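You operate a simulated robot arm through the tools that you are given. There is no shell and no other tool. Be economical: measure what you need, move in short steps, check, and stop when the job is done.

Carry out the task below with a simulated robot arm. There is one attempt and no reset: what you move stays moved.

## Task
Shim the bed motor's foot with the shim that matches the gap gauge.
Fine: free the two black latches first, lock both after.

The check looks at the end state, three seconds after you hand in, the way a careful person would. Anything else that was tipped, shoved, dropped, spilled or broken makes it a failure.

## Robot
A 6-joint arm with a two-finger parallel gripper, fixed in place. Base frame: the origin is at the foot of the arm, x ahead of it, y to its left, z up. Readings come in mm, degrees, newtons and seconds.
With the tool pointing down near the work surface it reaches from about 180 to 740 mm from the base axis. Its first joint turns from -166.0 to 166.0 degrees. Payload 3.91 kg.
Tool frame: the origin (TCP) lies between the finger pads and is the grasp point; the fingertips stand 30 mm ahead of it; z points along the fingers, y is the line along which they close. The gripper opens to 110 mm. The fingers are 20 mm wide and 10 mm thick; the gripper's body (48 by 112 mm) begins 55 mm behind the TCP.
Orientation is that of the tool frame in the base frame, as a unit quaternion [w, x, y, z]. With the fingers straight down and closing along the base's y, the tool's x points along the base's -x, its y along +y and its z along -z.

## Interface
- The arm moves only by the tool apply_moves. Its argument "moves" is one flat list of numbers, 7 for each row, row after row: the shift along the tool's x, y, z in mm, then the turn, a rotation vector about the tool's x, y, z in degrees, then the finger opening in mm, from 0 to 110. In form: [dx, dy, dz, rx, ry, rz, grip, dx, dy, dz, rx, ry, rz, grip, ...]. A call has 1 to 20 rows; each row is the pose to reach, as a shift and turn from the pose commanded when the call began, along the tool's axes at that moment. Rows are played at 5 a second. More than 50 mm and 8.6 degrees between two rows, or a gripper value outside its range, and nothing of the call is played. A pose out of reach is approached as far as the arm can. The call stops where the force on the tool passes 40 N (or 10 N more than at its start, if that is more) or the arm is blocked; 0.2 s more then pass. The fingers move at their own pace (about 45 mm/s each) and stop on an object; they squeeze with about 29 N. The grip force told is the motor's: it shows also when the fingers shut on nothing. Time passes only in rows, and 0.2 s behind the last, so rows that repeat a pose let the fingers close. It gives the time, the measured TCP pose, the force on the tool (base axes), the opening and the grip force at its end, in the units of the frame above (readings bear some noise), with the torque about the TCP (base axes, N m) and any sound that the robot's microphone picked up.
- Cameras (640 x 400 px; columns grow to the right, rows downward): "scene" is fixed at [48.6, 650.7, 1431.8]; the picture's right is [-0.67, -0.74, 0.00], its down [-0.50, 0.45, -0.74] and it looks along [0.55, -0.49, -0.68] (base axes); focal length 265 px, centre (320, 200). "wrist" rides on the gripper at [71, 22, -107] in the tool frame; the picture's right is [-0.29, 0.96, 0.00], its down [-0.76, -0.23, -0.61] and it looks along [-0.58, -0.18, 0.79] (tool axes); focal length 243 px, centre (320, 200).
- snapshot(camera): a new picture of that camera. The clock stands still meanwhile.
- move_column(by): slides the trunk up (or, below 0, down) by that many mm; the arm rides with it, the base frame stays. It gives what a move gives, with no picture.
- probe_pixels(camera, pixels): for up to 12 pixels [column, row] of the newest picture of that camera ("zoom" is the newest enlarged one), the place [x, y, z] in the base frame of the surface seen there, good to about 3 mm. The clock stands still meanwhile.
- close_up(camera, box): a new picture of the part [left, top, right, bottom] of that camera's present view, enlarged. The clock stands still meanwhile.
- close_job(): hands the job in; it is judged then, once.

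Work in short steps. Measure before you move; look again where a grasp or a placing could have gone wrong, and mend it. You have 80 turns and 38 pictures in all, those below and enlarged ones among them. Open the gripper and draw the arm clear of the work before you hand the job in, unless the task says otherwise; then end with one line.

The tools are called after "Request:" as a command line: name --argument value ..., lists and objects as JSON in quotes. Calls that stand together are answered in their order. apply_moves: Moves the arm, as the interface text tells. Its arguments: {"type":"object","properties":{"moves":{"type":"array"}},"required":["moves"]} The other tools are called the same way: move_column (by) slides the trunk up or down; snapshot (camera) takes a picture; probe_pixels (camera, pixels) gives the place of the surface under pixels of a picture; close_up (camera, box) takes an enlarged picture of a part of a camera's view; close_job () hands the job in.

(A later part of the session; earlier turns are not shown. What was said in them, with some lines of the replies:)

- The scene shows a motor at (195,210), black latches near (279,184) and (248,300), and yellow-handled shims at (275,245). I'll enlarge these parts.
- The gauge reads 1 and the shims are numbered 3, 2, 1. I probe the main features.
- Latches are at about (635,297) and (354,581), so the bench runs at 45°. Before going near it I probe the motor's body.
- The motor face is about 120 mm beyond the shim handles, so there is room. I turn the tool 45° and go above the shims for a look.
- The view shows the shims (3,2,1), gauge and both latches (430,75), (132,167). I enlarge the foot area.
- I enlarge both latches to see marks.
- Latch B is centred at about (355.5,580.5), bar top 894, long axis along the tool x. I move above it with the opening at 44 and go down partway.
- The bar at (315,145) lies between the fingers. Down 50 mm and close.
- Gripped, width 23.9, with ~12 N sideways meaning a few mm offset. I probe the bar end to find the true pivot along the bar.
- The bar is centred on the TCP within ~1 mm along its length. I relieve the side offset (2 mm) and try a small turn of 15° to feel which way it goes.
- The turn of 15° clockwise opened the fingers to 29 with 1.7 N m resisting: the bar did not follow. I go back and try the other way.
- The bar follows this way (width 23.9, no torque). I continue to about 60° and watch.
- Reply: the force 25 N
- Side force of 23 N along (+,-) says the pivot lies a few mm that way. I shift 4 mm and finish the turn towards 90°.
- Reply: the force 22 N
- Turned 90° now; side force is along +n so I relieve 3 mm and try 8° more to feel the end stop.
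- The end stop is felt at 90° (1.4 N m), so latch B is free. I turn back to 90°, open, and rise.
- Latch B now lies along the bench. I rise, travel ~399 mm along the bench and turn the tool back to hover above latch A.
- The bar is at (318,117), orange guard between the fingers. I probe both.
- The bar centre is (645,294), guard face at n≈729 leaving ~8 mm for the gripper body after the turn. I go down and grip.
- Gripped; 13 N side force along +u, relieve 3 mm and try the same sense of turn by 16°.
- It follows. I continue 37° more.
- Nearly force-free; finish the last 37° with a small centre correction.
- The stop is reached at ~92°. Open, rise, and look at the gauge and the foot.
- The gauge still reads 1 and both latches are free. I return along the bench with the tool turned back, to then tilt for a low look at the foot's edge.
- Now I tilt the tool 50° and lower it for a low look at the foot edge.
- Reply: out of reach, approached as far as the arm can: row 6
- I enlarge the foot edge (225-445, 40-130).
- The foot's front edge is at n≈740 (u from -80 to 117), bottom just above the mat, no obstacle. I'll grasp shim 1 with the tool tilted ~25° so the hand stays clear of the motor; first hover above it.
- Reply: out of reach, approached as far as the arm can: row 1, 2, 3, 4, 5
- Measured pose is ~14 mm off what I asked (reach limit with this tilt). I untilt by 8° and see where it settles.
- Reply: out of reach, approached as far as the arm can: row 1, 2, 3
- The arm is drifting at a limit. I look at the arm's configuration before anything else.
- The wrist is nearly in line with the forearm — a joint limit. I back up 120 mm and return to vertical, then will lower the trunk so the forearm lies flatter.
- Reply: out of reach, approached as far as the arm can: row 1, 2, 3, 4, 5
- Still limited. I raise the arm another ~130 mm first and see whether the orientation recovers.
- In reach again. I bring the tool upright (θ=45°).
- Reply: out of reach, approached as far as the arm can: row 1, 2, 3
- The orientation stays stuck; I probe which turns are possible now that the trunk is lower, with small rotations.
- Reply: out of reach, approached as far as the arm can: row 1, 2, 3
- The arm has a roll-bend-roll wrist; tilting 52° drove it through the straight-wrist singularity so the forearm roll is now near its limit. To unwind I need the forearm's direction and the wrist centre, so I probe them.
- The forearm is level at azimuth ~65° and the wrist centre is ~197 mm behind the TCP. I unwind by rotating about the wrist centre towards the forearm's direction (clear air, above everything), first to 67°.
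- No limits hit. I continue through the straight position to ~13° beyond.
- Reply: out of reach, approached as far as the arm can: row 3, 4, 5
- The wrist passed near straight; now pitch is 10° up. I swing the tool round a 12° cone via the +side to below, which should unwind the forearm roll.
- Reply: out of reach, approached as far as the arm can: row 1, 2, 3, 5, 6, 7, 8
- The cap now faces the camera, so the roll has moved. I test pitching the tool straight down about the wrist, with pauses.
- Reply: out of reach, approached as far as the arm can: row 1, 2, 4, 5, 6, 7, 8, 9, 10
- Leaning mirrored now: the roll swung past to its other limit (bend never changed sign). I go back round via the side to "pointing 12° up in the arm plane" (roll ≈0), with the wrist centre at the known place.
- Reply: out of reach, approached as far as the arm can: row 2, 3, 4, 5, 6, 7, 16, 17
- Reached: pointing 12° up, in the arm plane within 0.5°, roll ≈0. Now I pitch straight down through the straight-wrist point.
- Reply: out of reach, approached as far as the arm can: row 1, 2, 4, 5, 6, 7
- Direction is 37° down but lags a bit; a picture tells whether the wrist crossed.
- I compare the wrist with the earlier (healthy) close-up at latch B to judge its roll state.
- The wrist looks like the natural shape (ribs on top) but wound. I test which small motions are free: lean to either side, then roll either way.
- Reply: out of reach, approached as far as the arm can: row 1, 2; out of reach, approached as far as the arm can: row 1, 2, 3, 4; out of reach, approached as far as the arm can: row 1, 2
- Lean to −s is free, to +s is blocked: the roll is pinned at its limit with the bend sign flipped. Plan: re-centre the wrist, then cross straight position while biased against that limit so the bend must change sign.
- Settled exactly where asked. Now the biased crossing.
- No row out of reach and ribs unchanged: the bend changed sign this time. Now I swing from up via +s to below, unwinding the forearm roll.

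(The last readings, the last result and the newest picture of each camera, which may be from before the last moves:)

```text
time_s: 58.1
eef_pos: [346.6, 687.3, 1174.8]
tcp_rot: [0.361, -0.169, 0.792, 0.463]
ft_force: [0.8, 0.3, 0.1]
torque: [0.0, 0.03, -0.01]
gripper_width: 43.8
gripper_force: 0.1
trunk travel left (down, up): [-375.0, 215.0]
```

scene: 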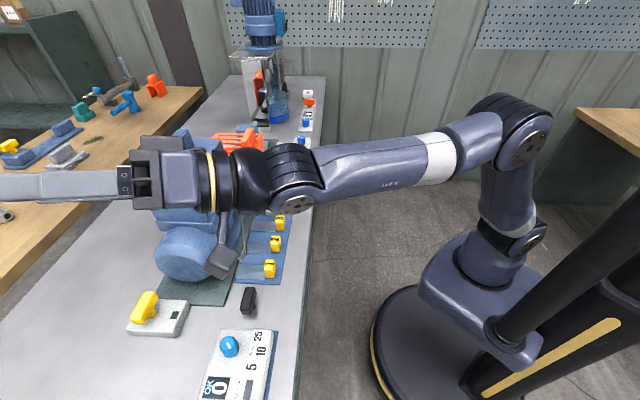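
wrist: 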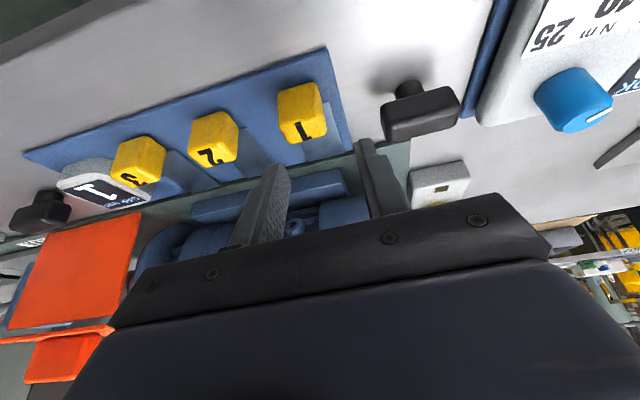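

Unwound without any limit. Now I bring the tool upright (θ=45°) while pulling back to about (380,450,1100).

Request:
apply_moves --moves '[1.8, -20.8, -18.4, 4, 7, -2, 44, 3.6, -41.7, -36.8, 7.9, 14, -4, 44, 5.4, -62.5, -55.2, 11.9, 21, -6, 44, 7.2, -83.4, -73.6, 15.8, 28, -8, 44, 9, -104.2, -92, 19.8, 34.9, -10.1, 44, 10.8, -125, -110.4, 23.7, 41.9, -12.1, 44, 12.6, -145.9, -128.8, 27.7, 48.9, -14.1, 44, 14.4, -166.8, -147.2, 31.6, 55.9, -16.1, 44, 16.2, -187.6, -165.6, 35.6, 62.9, -18.1, 44, 16.2, -187.6, -165.6, 35.6, 62.9, -18.1, 44]'

```text
time_s: 60.4
eef_pos: [377.7, 448.2, 1100.1]
tcp_rot: [0.0, -0.383, 0.924, 0.0]
ft_force: [-0.2, -0.1, -1.0]
torque: [0.0, -0.02, 0.02]
gripper_width: 44.3
gripper_force: 0.1
trunk travel left (down, up): [-375.0, 215.0]
```

Wrist is healthy again. I lower the trunk 80 mm more for margin, then tilt only 22° and hover over shim 1.

Request:
move_column --by -80

Request:
apply_moves --moves '[-10, 7, 20, 0, -7, 0, 44, -24, 14, 45, 0, -14, 0, 44, -38, 21.5, 75, 0, -22, 0, 44, -38, 21.5, 75, 0, -22, 0, 44]'

Request:
snapshot --camera "wrist"

```text
time_s: 61.5
eef_pos: [377.3, 449.5, 1021.1]
tcp_rot: [0.0, -0.384, 0.923, 0.0]
ft_force: [0.8, 0.8, -0.1]
torque: [-0.01, -0.02, 0.02]
gripper_width: 43.9
gripper_force: 0.0
trunk travel left (down, up): [-295.0, 295.0]
```

```text
time_s: 62.5
eef_pos: [387.5, 490.2, 946.0]
tcp_rot: [0.176, -0.377, 0.906, 0.074]
ft_force: [-0.7, -0.2, 0.5]
torque: [0.0, 0.02, 0.0]
gripper_width: 44.3
gripper_force: 0.0
trunk travel left (down, up): [-295.0, 295.0]
```

```text
9 pictures are left
```

wrist: 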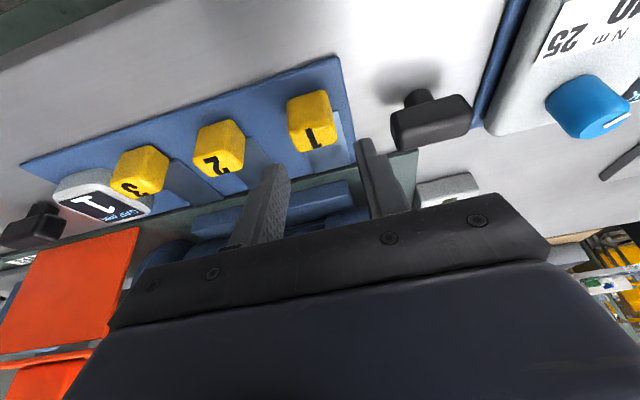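

In place. The handle of shim 1 is at (312,120); probe its edges and the blade.

Request:
probe_pixels --camera "wrist" --pixels '[[292, 100], [326, 95], [295, 123], [331, 115], [312, 120], [298, 148], [334, 143], [316, 145], [345, 122], [350, 135], [345, 80], [405, 160]]'

Request:
close_up --camera "wrist" --box '[260, 70, 400, 190]'

```text
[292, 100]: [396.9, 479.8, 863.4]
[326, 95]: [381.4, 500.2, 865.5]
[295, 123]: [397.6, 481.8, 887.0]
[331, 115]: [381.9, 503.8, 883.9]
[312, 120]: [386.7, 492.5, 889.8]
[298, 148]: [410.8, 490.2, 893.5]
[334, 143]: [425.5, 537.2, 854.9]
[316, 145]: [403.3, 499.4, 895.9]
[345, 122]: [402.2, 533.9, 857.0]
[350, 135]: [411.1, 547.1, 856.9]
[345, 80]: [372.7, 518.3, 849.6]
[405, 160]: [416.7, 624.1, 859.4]
```

```text
3.33 times, centred on (330, 130) of wrist
```

zoom: 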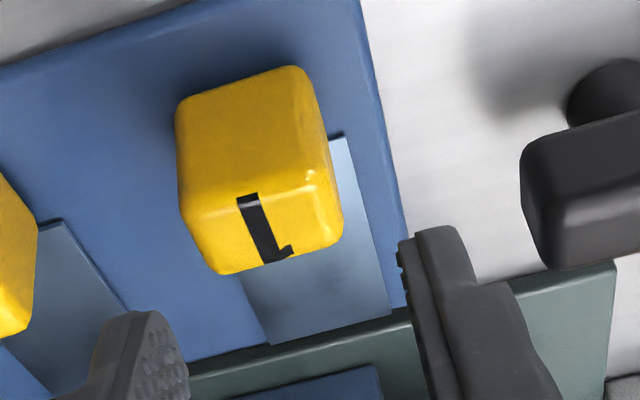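

Handle: u −58…−86, n 621…641, z 860…896; the tool is centred. I descend to z 891 and close.

Request:
apply_moves --moves '[6, -0.5, 20, 0, 0, 0, 44, 10, -0.5, 38, 0, 0, 0, 44, 13.8, -0.5, 53.8, 0, 0, 0, 44, 13.8, -0.5, 53.8, 0, 0, 0, 44, 13.8, -0.5, 53.8, 0, 0, 0, 10, 13.8, -0.5, 53.8, 0, 0, 0, 10, 13.8, -0.5, 53.8, 0, 0, 0, 10]'

```text
time_s: 64.1
eef_pos: [395.4, 493.8, 889.7]
tcp_rot: [0.176, -0.376, 0.907, 0.072]
ft_force: [8.1, -8.2, -2.1]
torque: [0.25, -0.52, -0.26]
gripper_width: 31.7
gripper_force: 45.1
trunk travel left (down, up): [-295.0, 295.0]
```

Gripped at width 31.7. I lift 15 mm and look.

Request:
apply_moves --moves '[-1.9, 0, -4.6, 0, 0, 0, 10, -3.8, 0, -9.3, 0, 0, 0, 10, -5.6, 0, -13.9, 0, 0, 0, 10, -5.6, 0, -13.9, 0, 0, 0, 10]'

Request:
snapshot --camera "wrist"

```text
time_s: 64.8
eef_pos: [394.4, 494.1, 893.9]
tcp_rot: [0.169, -0.377, 0.908, 0.067]
ft_force: [9.4, 0.6, -14.5]
torque: [1.08, -0.68, -0.12]
gripper_width: 31.8
gripper_force: 44.8
trunk travel left (down, up): [-295.0, 295.0]
stopped in row 3: the force on the tool passed its limit at 53 N (the readings are from after the stop); the commanded pose is now the measured one
```

```text
7 pictures are left
```

wrist: 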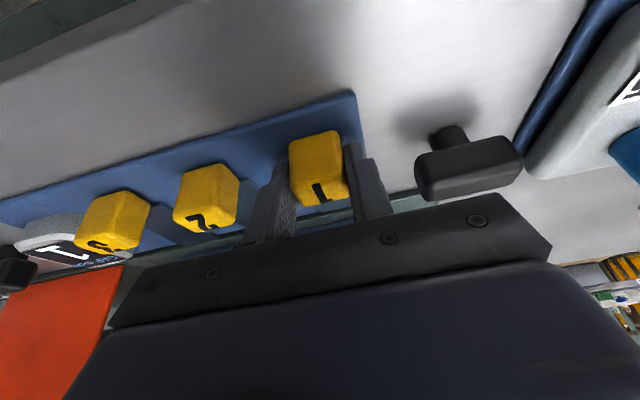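

Lifting met 53 N: the shim is captive, so it must slide. I relax back down 4 mm and slide 20 mm towards the foot (+n).

Request:
apply_moves --moves '[1.4, 0, 3.7, 0, -1, 0, 10, -3.3, 0, 5.5, 0, -1, 0, 10, -7.9, 0, 7.3, 0, -1, 0, 10, -12.6, 0, 9.1, 0, -1, 0, 10, -17.3, 0, 10.8, 0, -1, 0, 10, -17.3, 0, 10.8, 0, -1, 0, 10]'

```text
time_s: 66.2
eef_pos: [407.9, 508.3, 892.7]
tcp_rot: [0.18, -0.375, 0.906, 0.073]
ft_force: [11.4, -10.2, 16.9]
torque: [-0.58, 0.4, 0.03]
gripper_width: 31.6
gripper_force: 45.5
trunk travel left (down, up): [-295.0, 295.0]
```

It slid 20 mm freely (only ~1 N along n). I ease the side and vertical offsets and slide 40 mm more.

Request:
apply_moves --moves '[-0.6, -2, -1.4, 0, 0, 0, 10, -9.9, -2, 2.4, 0, 0, 0, 10, -19.1, -2, 6.1, 0, 0, 0, 10, -28.4, -2, 9.9, 0, 0, 0, 10, -37.7, -2, 13.6, 0, 0, 0, 10, -37.7, -2, 13.6, 0, 0, 0, 10]'

Request:
snapshot --camera "wrist"

```text
time_s: 67.6
eef_pos: [434.5, 534.2, 892.2]
tcp_rot: [0.175, -0.376, 0.907, 0.071]
ft_force: [-23.0, -25.4, -3.2]
torque: [0.17, 0.52, -0.01]
gripper_width: 31.6
gripper_force: 45.1
trunk travel left (down, up): [-295.0, 295.0]
```

```text
6 pictures are left
```

wrist: 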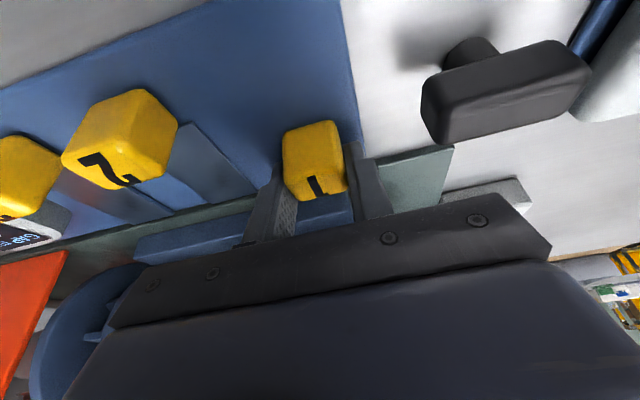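

34 N resistance after ~57 mm travel. I look closer at where the blade meets the foot.

Request:
close_up --camera "scene" --box '[190, 200, 310, 290]'

```text
4.44 times, centred on (250, 245) of scene
```

zoom: 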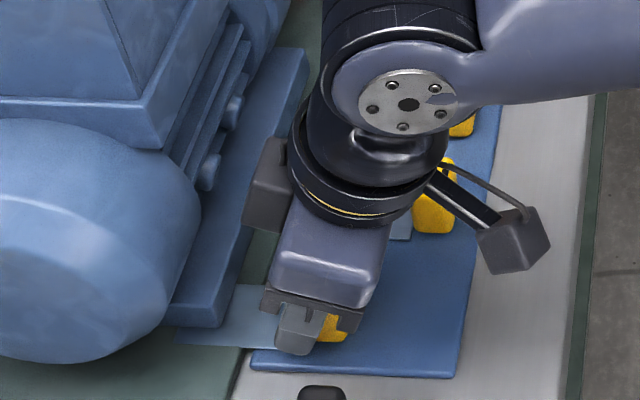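

The blade tip is already beneath the foot's near end. I push another 8 mm to learn if this is an end stop or friction.

Request:
apply_moves --moves '[-2.8, 0, 1.1, 0, 0, 0, 10, -5.6, 0, 2.3, 0, 0, 0, 10, -7.4, 0, 3, 0, 0, 0, 10, -7.4, 0, 3, 0, 0, 0, 10]'

Request:
probe_pixels --camera "zoom" --pixels '[[185, 340], [230, 335], [255, 300], [215, 320], [330, 325], [240, 270], [230, 290], [225, 345], [175, 335], [260, 330]]'

```text
time_s: 68.6
eef_pos: [440.6, 538.8, 895.2]
tcp_rot: [0.175, -0.377, 0.907, 0.071]
ft_force: [-26.9, -20.8, -7.5]
torque: [0.08, 0.27, -0.01]
gripper_width: 31.5
gripper_force: 44.5
trunk travel left (down, up): [-295.0, 295.0]
```

```text
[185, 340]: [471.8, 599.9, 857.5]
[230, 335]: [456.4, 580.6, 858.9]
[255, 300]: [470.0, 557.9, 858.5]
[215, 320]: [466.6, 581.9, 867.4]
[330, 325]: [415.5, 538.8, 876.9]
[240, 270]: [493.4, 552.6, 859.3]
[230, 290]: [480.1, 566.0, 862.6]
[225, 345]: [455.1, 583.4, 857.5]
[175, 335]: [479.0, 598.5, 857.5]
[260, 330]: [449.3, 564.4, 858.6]
```

It advanced 7 mm at the same force — sliding or slipping. One wrist picture to check the handle within the fingers.

Request:
close_up --camera "wrist" --box '[220, 80, 440, 220]'

Request:
probe_pixels --camera "zoom" --pixels '[[220, 180], [250, 180], [290, 170], [250, 250], [290, 260], [300, 300], [400, 300], [310, 230]]'

```text
2.86 times, centred on (330, 150) of wrist
```

zoom: 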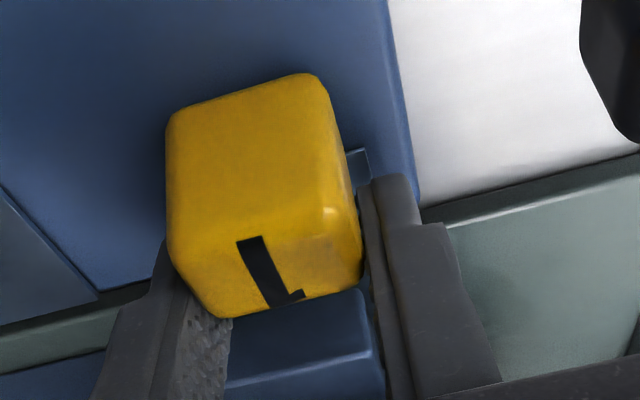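

```text
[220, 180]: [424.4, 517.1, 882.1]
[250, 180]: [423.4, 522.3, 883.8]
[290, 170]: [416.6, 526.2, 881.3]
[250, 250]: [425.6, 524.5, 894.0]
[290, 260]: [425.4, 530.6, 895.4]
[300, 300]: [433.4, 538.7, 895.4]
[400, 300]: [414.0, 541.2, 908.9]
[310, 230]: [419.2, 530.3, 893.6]
```

The handle back is at n≈667 while the TCP reads 692, so the shim stopped after ~45 mm and the fingers slipped forward. I'll open, lift off, and go behind the handle with closed fingers to push it squarely.

Request:
apply_moves --moves '[0, 0, 0, 0, 0, 0, 48, 0, 0, 0, 0, 0, 0, 48, 0, 0, -35, 0, 0, 0, 48, 0, 0, -70, 0, 0, 0, 48, 17, 2.5, -80, 0, 0, 0, 20, 33.5, 2.5, -83.7, 0, 0, 0, 0, 33.5, 2.5, -83.7, 0, 0, 0, 0, 45, 2.5, -52, 0, 0, 0, 0, 55, 2.5, -30, 0, 0, 0, 0, 59.4, 2.5, -19.7, 0, 0, 0, 0, 59.4, 2.5, -19.7, 0, 0, 0, 0]'

```text
time_s: 71.0
eef_pos: [398.1, 497.0, 887.5]
tcp_rot: [0.177, -0.376, 0.907, 0.073]
ft_force: [-1.4, -0.5, 0.5]
torque: [-0.02, 0.03, -0.01]
gripper_width: 0.0
gripper_force: 29.2
trunk travel left (down, up): [-295.0, 295.0]
```

Behind the handle, no contact. I push forward along n up to 40 mm, it stops by itself at 40 N.

Request:
apply_moves --moves '[-5.4, 0, -0.4, 0, 0, 0, 0, -10, 0, 1.5, 0, 0, 0, 0, -12.8, 0, 2.6, 0, 0, 0, 0, -15.6, 0, 3.8, 0, 0, 0, 0, -18.4, 0, 4.9, 0, 0, 0, 0, -21.2, 0, 6, 0, 0, 0, 0, -24, 0, 7.1, 0, 0, 0, 0, -26.7, 0, 8.2, 0, 0, 0, 0, -29.5, 0, 9.4, 0, 0, 0, 0, -32.3, 0, 10.5, 0, 0, 0, 0, -35, 0, 11.6, 0, 0, 0, 0, -37.8, 0, 12.7, 0, 0, 0, 0]'

```text
time_s: 72.4
eef_pos: [408.0, 507.9, 890.3]
tcp_rot: [0.172, -0.377, 0.908, 0.067]
ft_force: [-18.3, -23.1, 9.4]
torque: [-0.6, 0.18, -0.09]
gripper_width: 0.0
gripper_force: 29.1
trunk travel left (down, up): [-295.0, 295.0]
stopped in row 6: the force on the tool passed its limit at 43 N (the readings are from after the stop); the commanded pose is now the measured one
```

No movement at 43 N with handle where expected: it is at its end stop. I back off, rise, and look from the scene.

Request:
apply_moves --moves '[10, 0, -4, 0, 0, 0, 0, 18, 0, -10, 0, 0, 0, 0, 5, 0, -45, 0, 0, 0, 0, 5, 0, -90, 0, 7, 0, 0, 30, 0, -130, 0, 14, 0, 0, 60, 0, -150, 0, 21, 0, 30, 60, 0, -150, 0, 21, 0, 44]'

Request:
close_up --camera "scene" --box '[190, 190, 310, 290]'

Request:
probe_pixels --camera "zoom" --pixels '[[320, 300], [300, 300], [270, 310], [250, 320], [230, 330], [210, 335], [190, 340], [240, 290]]'

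```text
time_s: 74.0
eef_pos: [332.6, 432.7, 1008.9]
tcp_rot: [0.003, -0.383, 0.924, -0.001]
ft_force: [-0.1, -1.1, 0.0]
torque: [-0.01, 0.02, 0.05]
gripper_width: 43.9
gripper_force: 0.0
trunk travel left (down, up): [-295.0, 295.0]
```

```text
4.00 times, centred on (250, 240) of scene
```

zoom: 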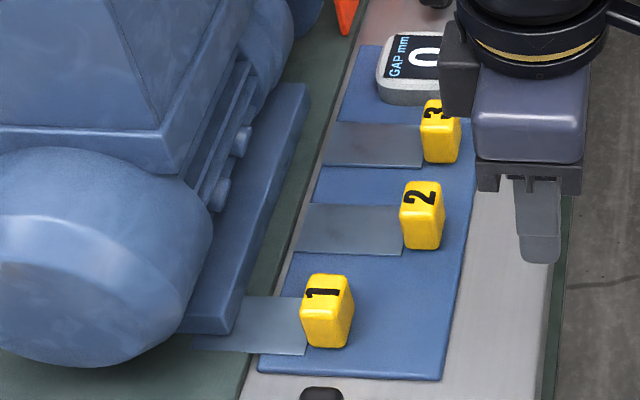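

```text
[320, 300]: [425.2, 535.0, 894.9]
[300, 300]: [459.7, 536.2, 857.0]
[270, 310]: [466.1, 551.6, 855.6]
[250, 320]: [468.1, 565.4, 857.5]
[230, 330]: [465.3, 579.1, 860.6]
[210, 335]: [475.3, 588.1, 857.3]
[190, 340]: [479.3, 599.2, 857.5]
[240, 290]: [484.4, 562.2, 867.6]
```

The gauge now reads 0: shimmed. Next lock latch B: go above its pivot (363.7,577) with the tool turned to 135°.

Request:
apply_moves --moves '[-11, 7, -5, 0, 0, -8.2, 44, -22, 14, -10, 0, 0, -16.4, 44, -34, 22, -10, 0, 0, -24.6, 44, -45, 29, -10, 0, 0, -32.8, 44, -56, 36, -10, 0, 0, -41, 44, -68, 44, -10, 0, 0, -49.2, 44, -79, 51, -10, 0, 0, -57.4, 44, -90, 58, -10, 0, 0, -65.6, 44, -102, 66, -10, 0, 0, -73.8, 44, -113, 73, -10, 0, 0, -82, 44, -124, 80, -10, 0, 0, -90, 44, -124, 80, 30, 0, 0, -90, 44, -124, 80, 60, 0, 0, -90, 44, -124, 80, 60, 0, 0, -90, 44]'

```text
time_s: 77.0
eef_pos: [351.6, 556.8, 947.3]
tcp_rot: [-0.003, 0.924, -0.383, 0.004]
ft_force: [-0.8, -0.1, 0.2]
torque: [0.0, 0.03, 0.0]
gripper_width: 44.2
gripper_force: 0.1
out of reach, approached as far as the arm can: row 7, 8, 9, 10, 11, 12, 13, 14
trunk travel left (down, up): [-295.0, 295.0]
```

Short by reach: the trunk is too low for an upright tool here. I raise it 200 mm again.

Request:
move_column --by 200

```text
time_s: 79.2
eef_pos: [351.5, 555.3, 1147.1]
tcp_rot: [-0.003, 0.924, -0.381, 0.004]
ft_force: [0.6, -0.3, 0.1]
torque: [-0.01, -0.01, -0.02]
gripper_width: 43.8
gripper_force: 0.0
trunk travel left (down, up): [-495.0, 95.0]
```

Now move over the pivot and down to z≈945.

Request:
apply_moves --moves '[0, 0, 45, 0, 0, 0, 44, 0, 0, 90, 0, 0, 0, 44, -3, -12, 130, 0, 0, 0, 44, -6.7, -24, 170, 0, 0, 0, 44, -6.7, -24, 202, 0, 0, 0, 44, -6.7, -24, 202, 0, 0, 0, 44]'

Request:
snapshot --camera "wrist"

```text
time_s: 80.6
eef_pos: [363.8, 577.8, 943.5]
tcp_rot: [-0.003, 0.924, -0.383, 0.004]
ft_force: [-0.9, -0.2, 0.2]
torque: [-0.02, -0.01, -0.01]
gripper_width: 43.7
gripper_force: 0.0
trunk travel left (down, up): [-495.0, 95.0]
```

```text
2 pictures are left
```

wrist: 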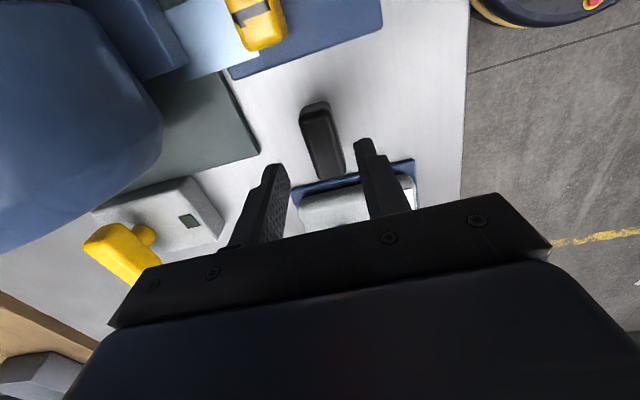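

Aligned over the bar. Descend, close, and turn back 45° first.

Request:
apply_moves --moves '[0, 0, 25, 0, 0, 0, 44, 0, 0, 45, 0, 0, 0, 44, 0, 0, 53, 0, 0, 0, 44, 0, 0, 53, 0, 0, 0, 10, 0, 0, 53, 0, 0, 0, 10, 0, 0, 53, 0, 0, 0, 10, 0, 0, 53, 0, 0, 8, 10, 0, 0, 53, 0, 0, 16, 10, 0, 0, 53, 0, 0, 24, 10, -1, 0, 53, 0, 0, 32, 10, -1, 0, 53, 0, 0, 40, 10, -1, 0, 53, 0, 0, 46, 10, -1, 0, 53, 0, 0, 46, 10]'

```text
time_s: 83.0
eef_pos: [360.6, 576.3, 891.5]
tcp_rot: [0.003, 0.76, -0.65, 0.001]
ft_force: [-13.4, -11.5, 6.2]
torque: [0.59, 0.43, 0.05]
gripper_width: 24.0
gripper_force: 45.1
trunk travel left (down, up): [-495.0, 95.0]
stopped in row 11: the force on the tool passed its limit at 41 N (the readings are from after the stop); the commanded pose is now the measured one
```

At 99° now; sideways force along −n tripped the stop. I relax 3 mm that way and turn the remaining 54°.

Request:
apply_moves --moves '[1.7, 2.3, 0, 0, 0, 0, 10, 1.7, 2.3, 0, 0, 0, 8, 10, 1.7, 2.3, 0, 0, 0, 16, 10, 1.7, 2.3, 0, 0, 0, 24, 10, 1.7, 2.3, 0, 0, 0, 32, 10, 1.7, 2.3, 0, 0, 0, 32, 10]'

```text
time_s: 84.4
eef_pos: [358.8, 576.1, 892.2]
tcp_rot: [0.001, -0.551, 0.834, -0.002]
ft_force: [-12.7, 10.1, 15.6]
torque: [-0.33, 1.49, 0.06]
gripper_width: 23.7
gripper_force: 45.2
trunk travel left (down, up): [-495.0, 95.0]
```

θ=67°. Relax 3 mm along −u and turn to the stop (24° more).

Request:
apply_moves --moves '[-1.1, 2.75, -1, 0, 0, 0, 10, -1.1, 2.75, -1, 0, 0, 8, 10, -1.1, 2.75, -1, 0, 0, 16, 10, -1.1, 2.75, -1, 0, 0, 22, 10, -1.1, 2.75, -1, 0, 0, 26, 10, -1.1, 2.75, -1, 0, 0, 26, 10]'

```text
time_s: 85.8
eef_pos: [357.4, 577.1, 891.7]
tcp_rot: [0.001, -0.35, 0.937, -0.003]
ft_force: [-9.0, 3.3, 5.2]
torque: [0.54, 0.71, 1.3]
gripper_width: 24.9
gripper_force: 45.1
trunk travel left (down, up): [-495.0, 95.0]
```

Stop felt (1.3 N m at 41°): latch B locked. Open and rise.

Request:
apply_moves --moves '[0, 0, 0, 0, 0, -4, 10, 0, 0, 0, 0, 0, -4, 44, 0, 0, 0, 0, 0, -4, 44, 0, 0, 0, 0, 0, -4, 44, 0, 0, -40, 0, 0, -4, 44, 0, 0, -80, 0, 0, -4, 44, 0, 0, -125, 0, 0, -4, 44, 0, 0, -170, 0, 0, -4, 44, 0, 0, -170, 0, 0, -4, 44]'

```text
time_s: 87.8
eef_pos: [360.7, 577.5, 1062.3]
tcp_rot: [-0.001, -0.382, 0.924, -0.004]
ft_force: [0.3, -0.3, 0.3]
torque: [0.02, 0.05, 0.03]
gripper_width: 44.1
gripper_force: 0.0
trunk travel left (down, up): [-495.0, 95.0]
```

Travel along the bench to latch A, turning to 135° and keeping 30 mm back from the motor mid-way, then down to z≈950.

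Request:
apply_moves --moves '[15, -35, 0, 0, 0, -8, 44, 28, -75, 0, 0, 0, -16, 44, 28, -115, 0, 0, 0, -24, 44, 28, -155, 0, 0, 0, -32, 44, 28, -195, 0, 0, 0, -40, 44, 28, -235, 0, 0, 0, -48, 44, 28, -275, 0, 0, 0, -56, 44, 28, -315, 0, 0, 0, -64, 44, 20, -350, 0, 0, 0, -72, 44, 12, -380, 0, 0, 0, -81, 44, -2, -405.7, 0, 0, 0, -89.5, 44, -2, -405.7, 40, 0, 0, -89.5, 44, -2, -405.7, 80, 0, 0, -89.5, 44, -2, -405.7, 115, 0, 0, -89.5, 44, -2, -405.7, 115, 0, 0, -89.5, 44]'

Request:
snapshot --camera "wrist"

```text
refused: row 10 steps farther than a row can; nothing moved
```

```text
1 pictures are left
```

wrist: 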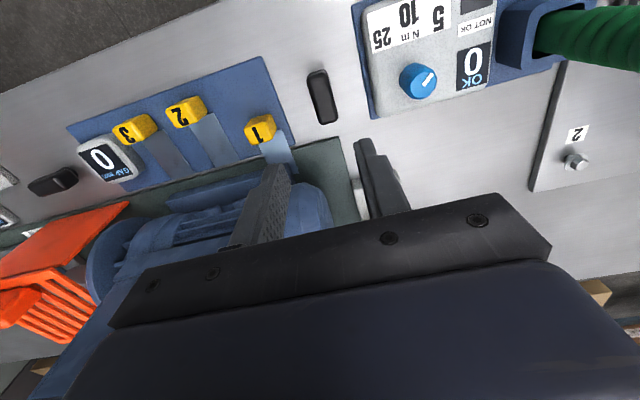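

Refused (rotation step), nothing moved; the picture confirms B is back to locked and the gauge reads 0. Resend with even steps.

Request:
apply_moves --moves '[15, -35, 0, 0, 0, -8, 44, 28, -75, 0, 0, 0, -16, 44, 28, -112, 0, 0, 0, -24, 44, 28, -150, 0, 0, 0, -32, 44, 28, -188, 0, 0, 0, -40, 44, 28, -226, 0, 0, 0, -48, 44, 28, -264, 0, 0, 0, -56, 44, 28, -302, 0, 0, 0, -64, 44, 20, -338, 0, 0, 0, -72, 44, 10, -374, 0, 0, 0, -80, 44, -2, -405.7, 0, 0, 0, -86, 44, -2, -405.7, 40, 0, 0, -89.5, 44, -2, -405.7, 80, 0, 0, -89.5, 44, -2, -405.7, 115, 0, 0, -89.5, 44, -2, -405.7, 115, 0, 0, -89.5, 44]'

```text
time_s: 91.0
eef_pos: [648.9, 291.0, 950.9]
tcp_rot: [0.003, 0.922, -0.387, 0.003]
ft_force: [-0.2, -0.1, -0.8]
torque: [0.0, 0.03, 0.03]
gripper_width: 43.9
gripper_force: 0.0
trunk travel left (down, up): [-495.0, 95.0]
```

At (648.9,291.0) over the pivot. Descend, grip, and turn back the first 32°.

Request:
apply_moves --moves '[0, 0, 25, 0, 0, 0, 44, 0, 0, 48, 0, 0, 0, 44, 0, 0, 59.5, 0, 0, 0, 44, 0, 0, 59.5, 0, 0, 0, 10, 0, 0, 59.5, 0, 0, 0, 10, 0, 0, 59.5, 0, 0, 0, 10, 0, 0, 59.5, 0, 0, 8, 10, 0, 0, 59.5, 0, 0, 16, 10, 0, 0, 59.5, 0, 0, 24, 10, 0, 0, 59.5, 0, 0, 32, 10, 0, 0, 59.5, 0, 0, 32, 10]'

```text
time_s: 93.4
eef_pos: [647.9, 291.8, 890.2]
tcp_rot: [0.001, 0.779, -0.627, 0.004]
ft_force: [11.9, 2.6, 8.2]
torque: [-0.59, 0.43, -0.04]
gripper_width: 24.0
gripper_force: 45.3
trunk travel left (down, up): [-495.0, 95.0]
```

Follows, small force. Turn 32° more.

Request:
apply_moves --moves '[0.3, -1.5, 0, 0, 0, 8, 10, 0.3, -1.5, 0, 0, 0, 16, 10, 0.3, -1.5, 0, 0, 0, 24, 10, 0.3, -1.5, 0, 0, 0, 32, 10, 0.3, -1.5, 0, 0, 0, 32, 10]'

```text
time_s: 94.6
eef_pos: [646.1, 291.1, 889.5]
tcp_rot: [-0.003, -0.576, 0.817, -0.002]
ft_force: [-13.2, -6.9, 6.4]
torque: [-0.06, 1.08, 0.01]
gripper_width: 24.0
gripper_force: 45.1
trunk travel left (down, up): [-495.0, 95.0]
```

θ=70°. Relax 2 mm and turn 29° to the stop.

Request:
apply_moves --moves '[1.6, 1.5, 0, 0, 0, 0, 10, 1.6, 1.5, 0, 0, 0, 8, 10, 1.6, 1.5, 0, 0, 0, 16, 10, 1.6, 1.5, 0, 0, 0, 24, 10, 1.6, 1.5, 0, 0, 0, 29, 10, 1.6, 1.5, 0, 0, 0, 29, 10]'

```text
time_s: 96.0
eef_pos: [646.6, 291.8, 889.2]
tcp_rot: [0.001, -0.354, 0.935, -0.004]
ft_force: [-12.4, 1.3, -0.7]
torque: [0.51, 0.77, 1.25]
gripper_width: 24.7
gripper_force: 44.6
trunk travel left (down, up): [-495.0, 95.0]
```

Stop felt (1.25 N m): latch A locked. Open, rise, and pull the arm back clear of the bench.

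Request:
apply_moves --moves '[0, 0, 0, 0, 0, -4, 10, 0, 0, 0, 0, 0, -4, 44, 0, 0, 0, 0, 0, -4, 44, 0, 0, 0, 0, 0, -4, 44, 0, 0, -40, 0, 0, -4, 44, 0, 0, -80, 0, 0, -4, 44, 0, 0, -125, 0, 0, -4, 44, 0, 0, -170, 0, 0, -4, 44, 45, 0, -180, 0, 0, -4, 60, 90, 0, -180, 0, 0, -4, 60, 135, 0, -180, 0, 0, -4, 60, 180, 0, -180, 0, 0, -4, 60, 180, 0, -180, 0, 0, -4, 60]'

Request:
close_up --camera "scene" --box '[180, 150, 320, 310]'

```text
time_s: 98.8
eef_pos: [510.4, 172.7, 1070.0]
tcp_rot: [0.0, -0.387, 0.922, -0.003]
ft_force: [1.2, 0.4, 0.8]
torque: [0.01, -0.02, 0.01]
gripper_width: 60.1
gripper_force: 0.2
trunk travel left (down, up): [-495.0, 95.0]
```

```text
2.50 times, centred on (250, 230) of scene
```

zoom: 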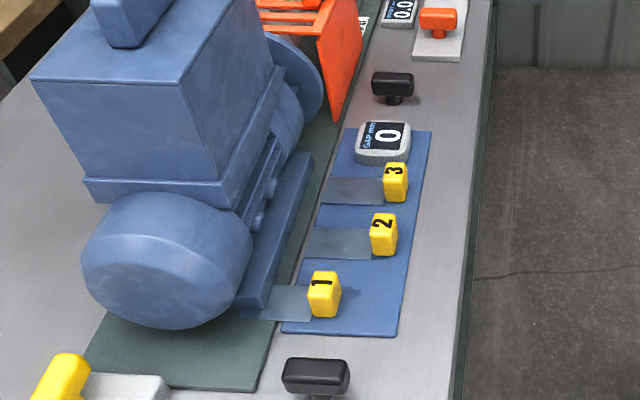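

Shim 1 is under the foot, the gauge reads 0, both latches are locked, nothing else looks disturbed, and the arm is clear. I hand in.

Request:
close_job

```text
The job is handed in.
```

I slid shim 1, the one matching the gauge's reading of 1, under the bed motor's foot until it stopped; the gauge now reads 0, and both black latches, freed first, are locked again.
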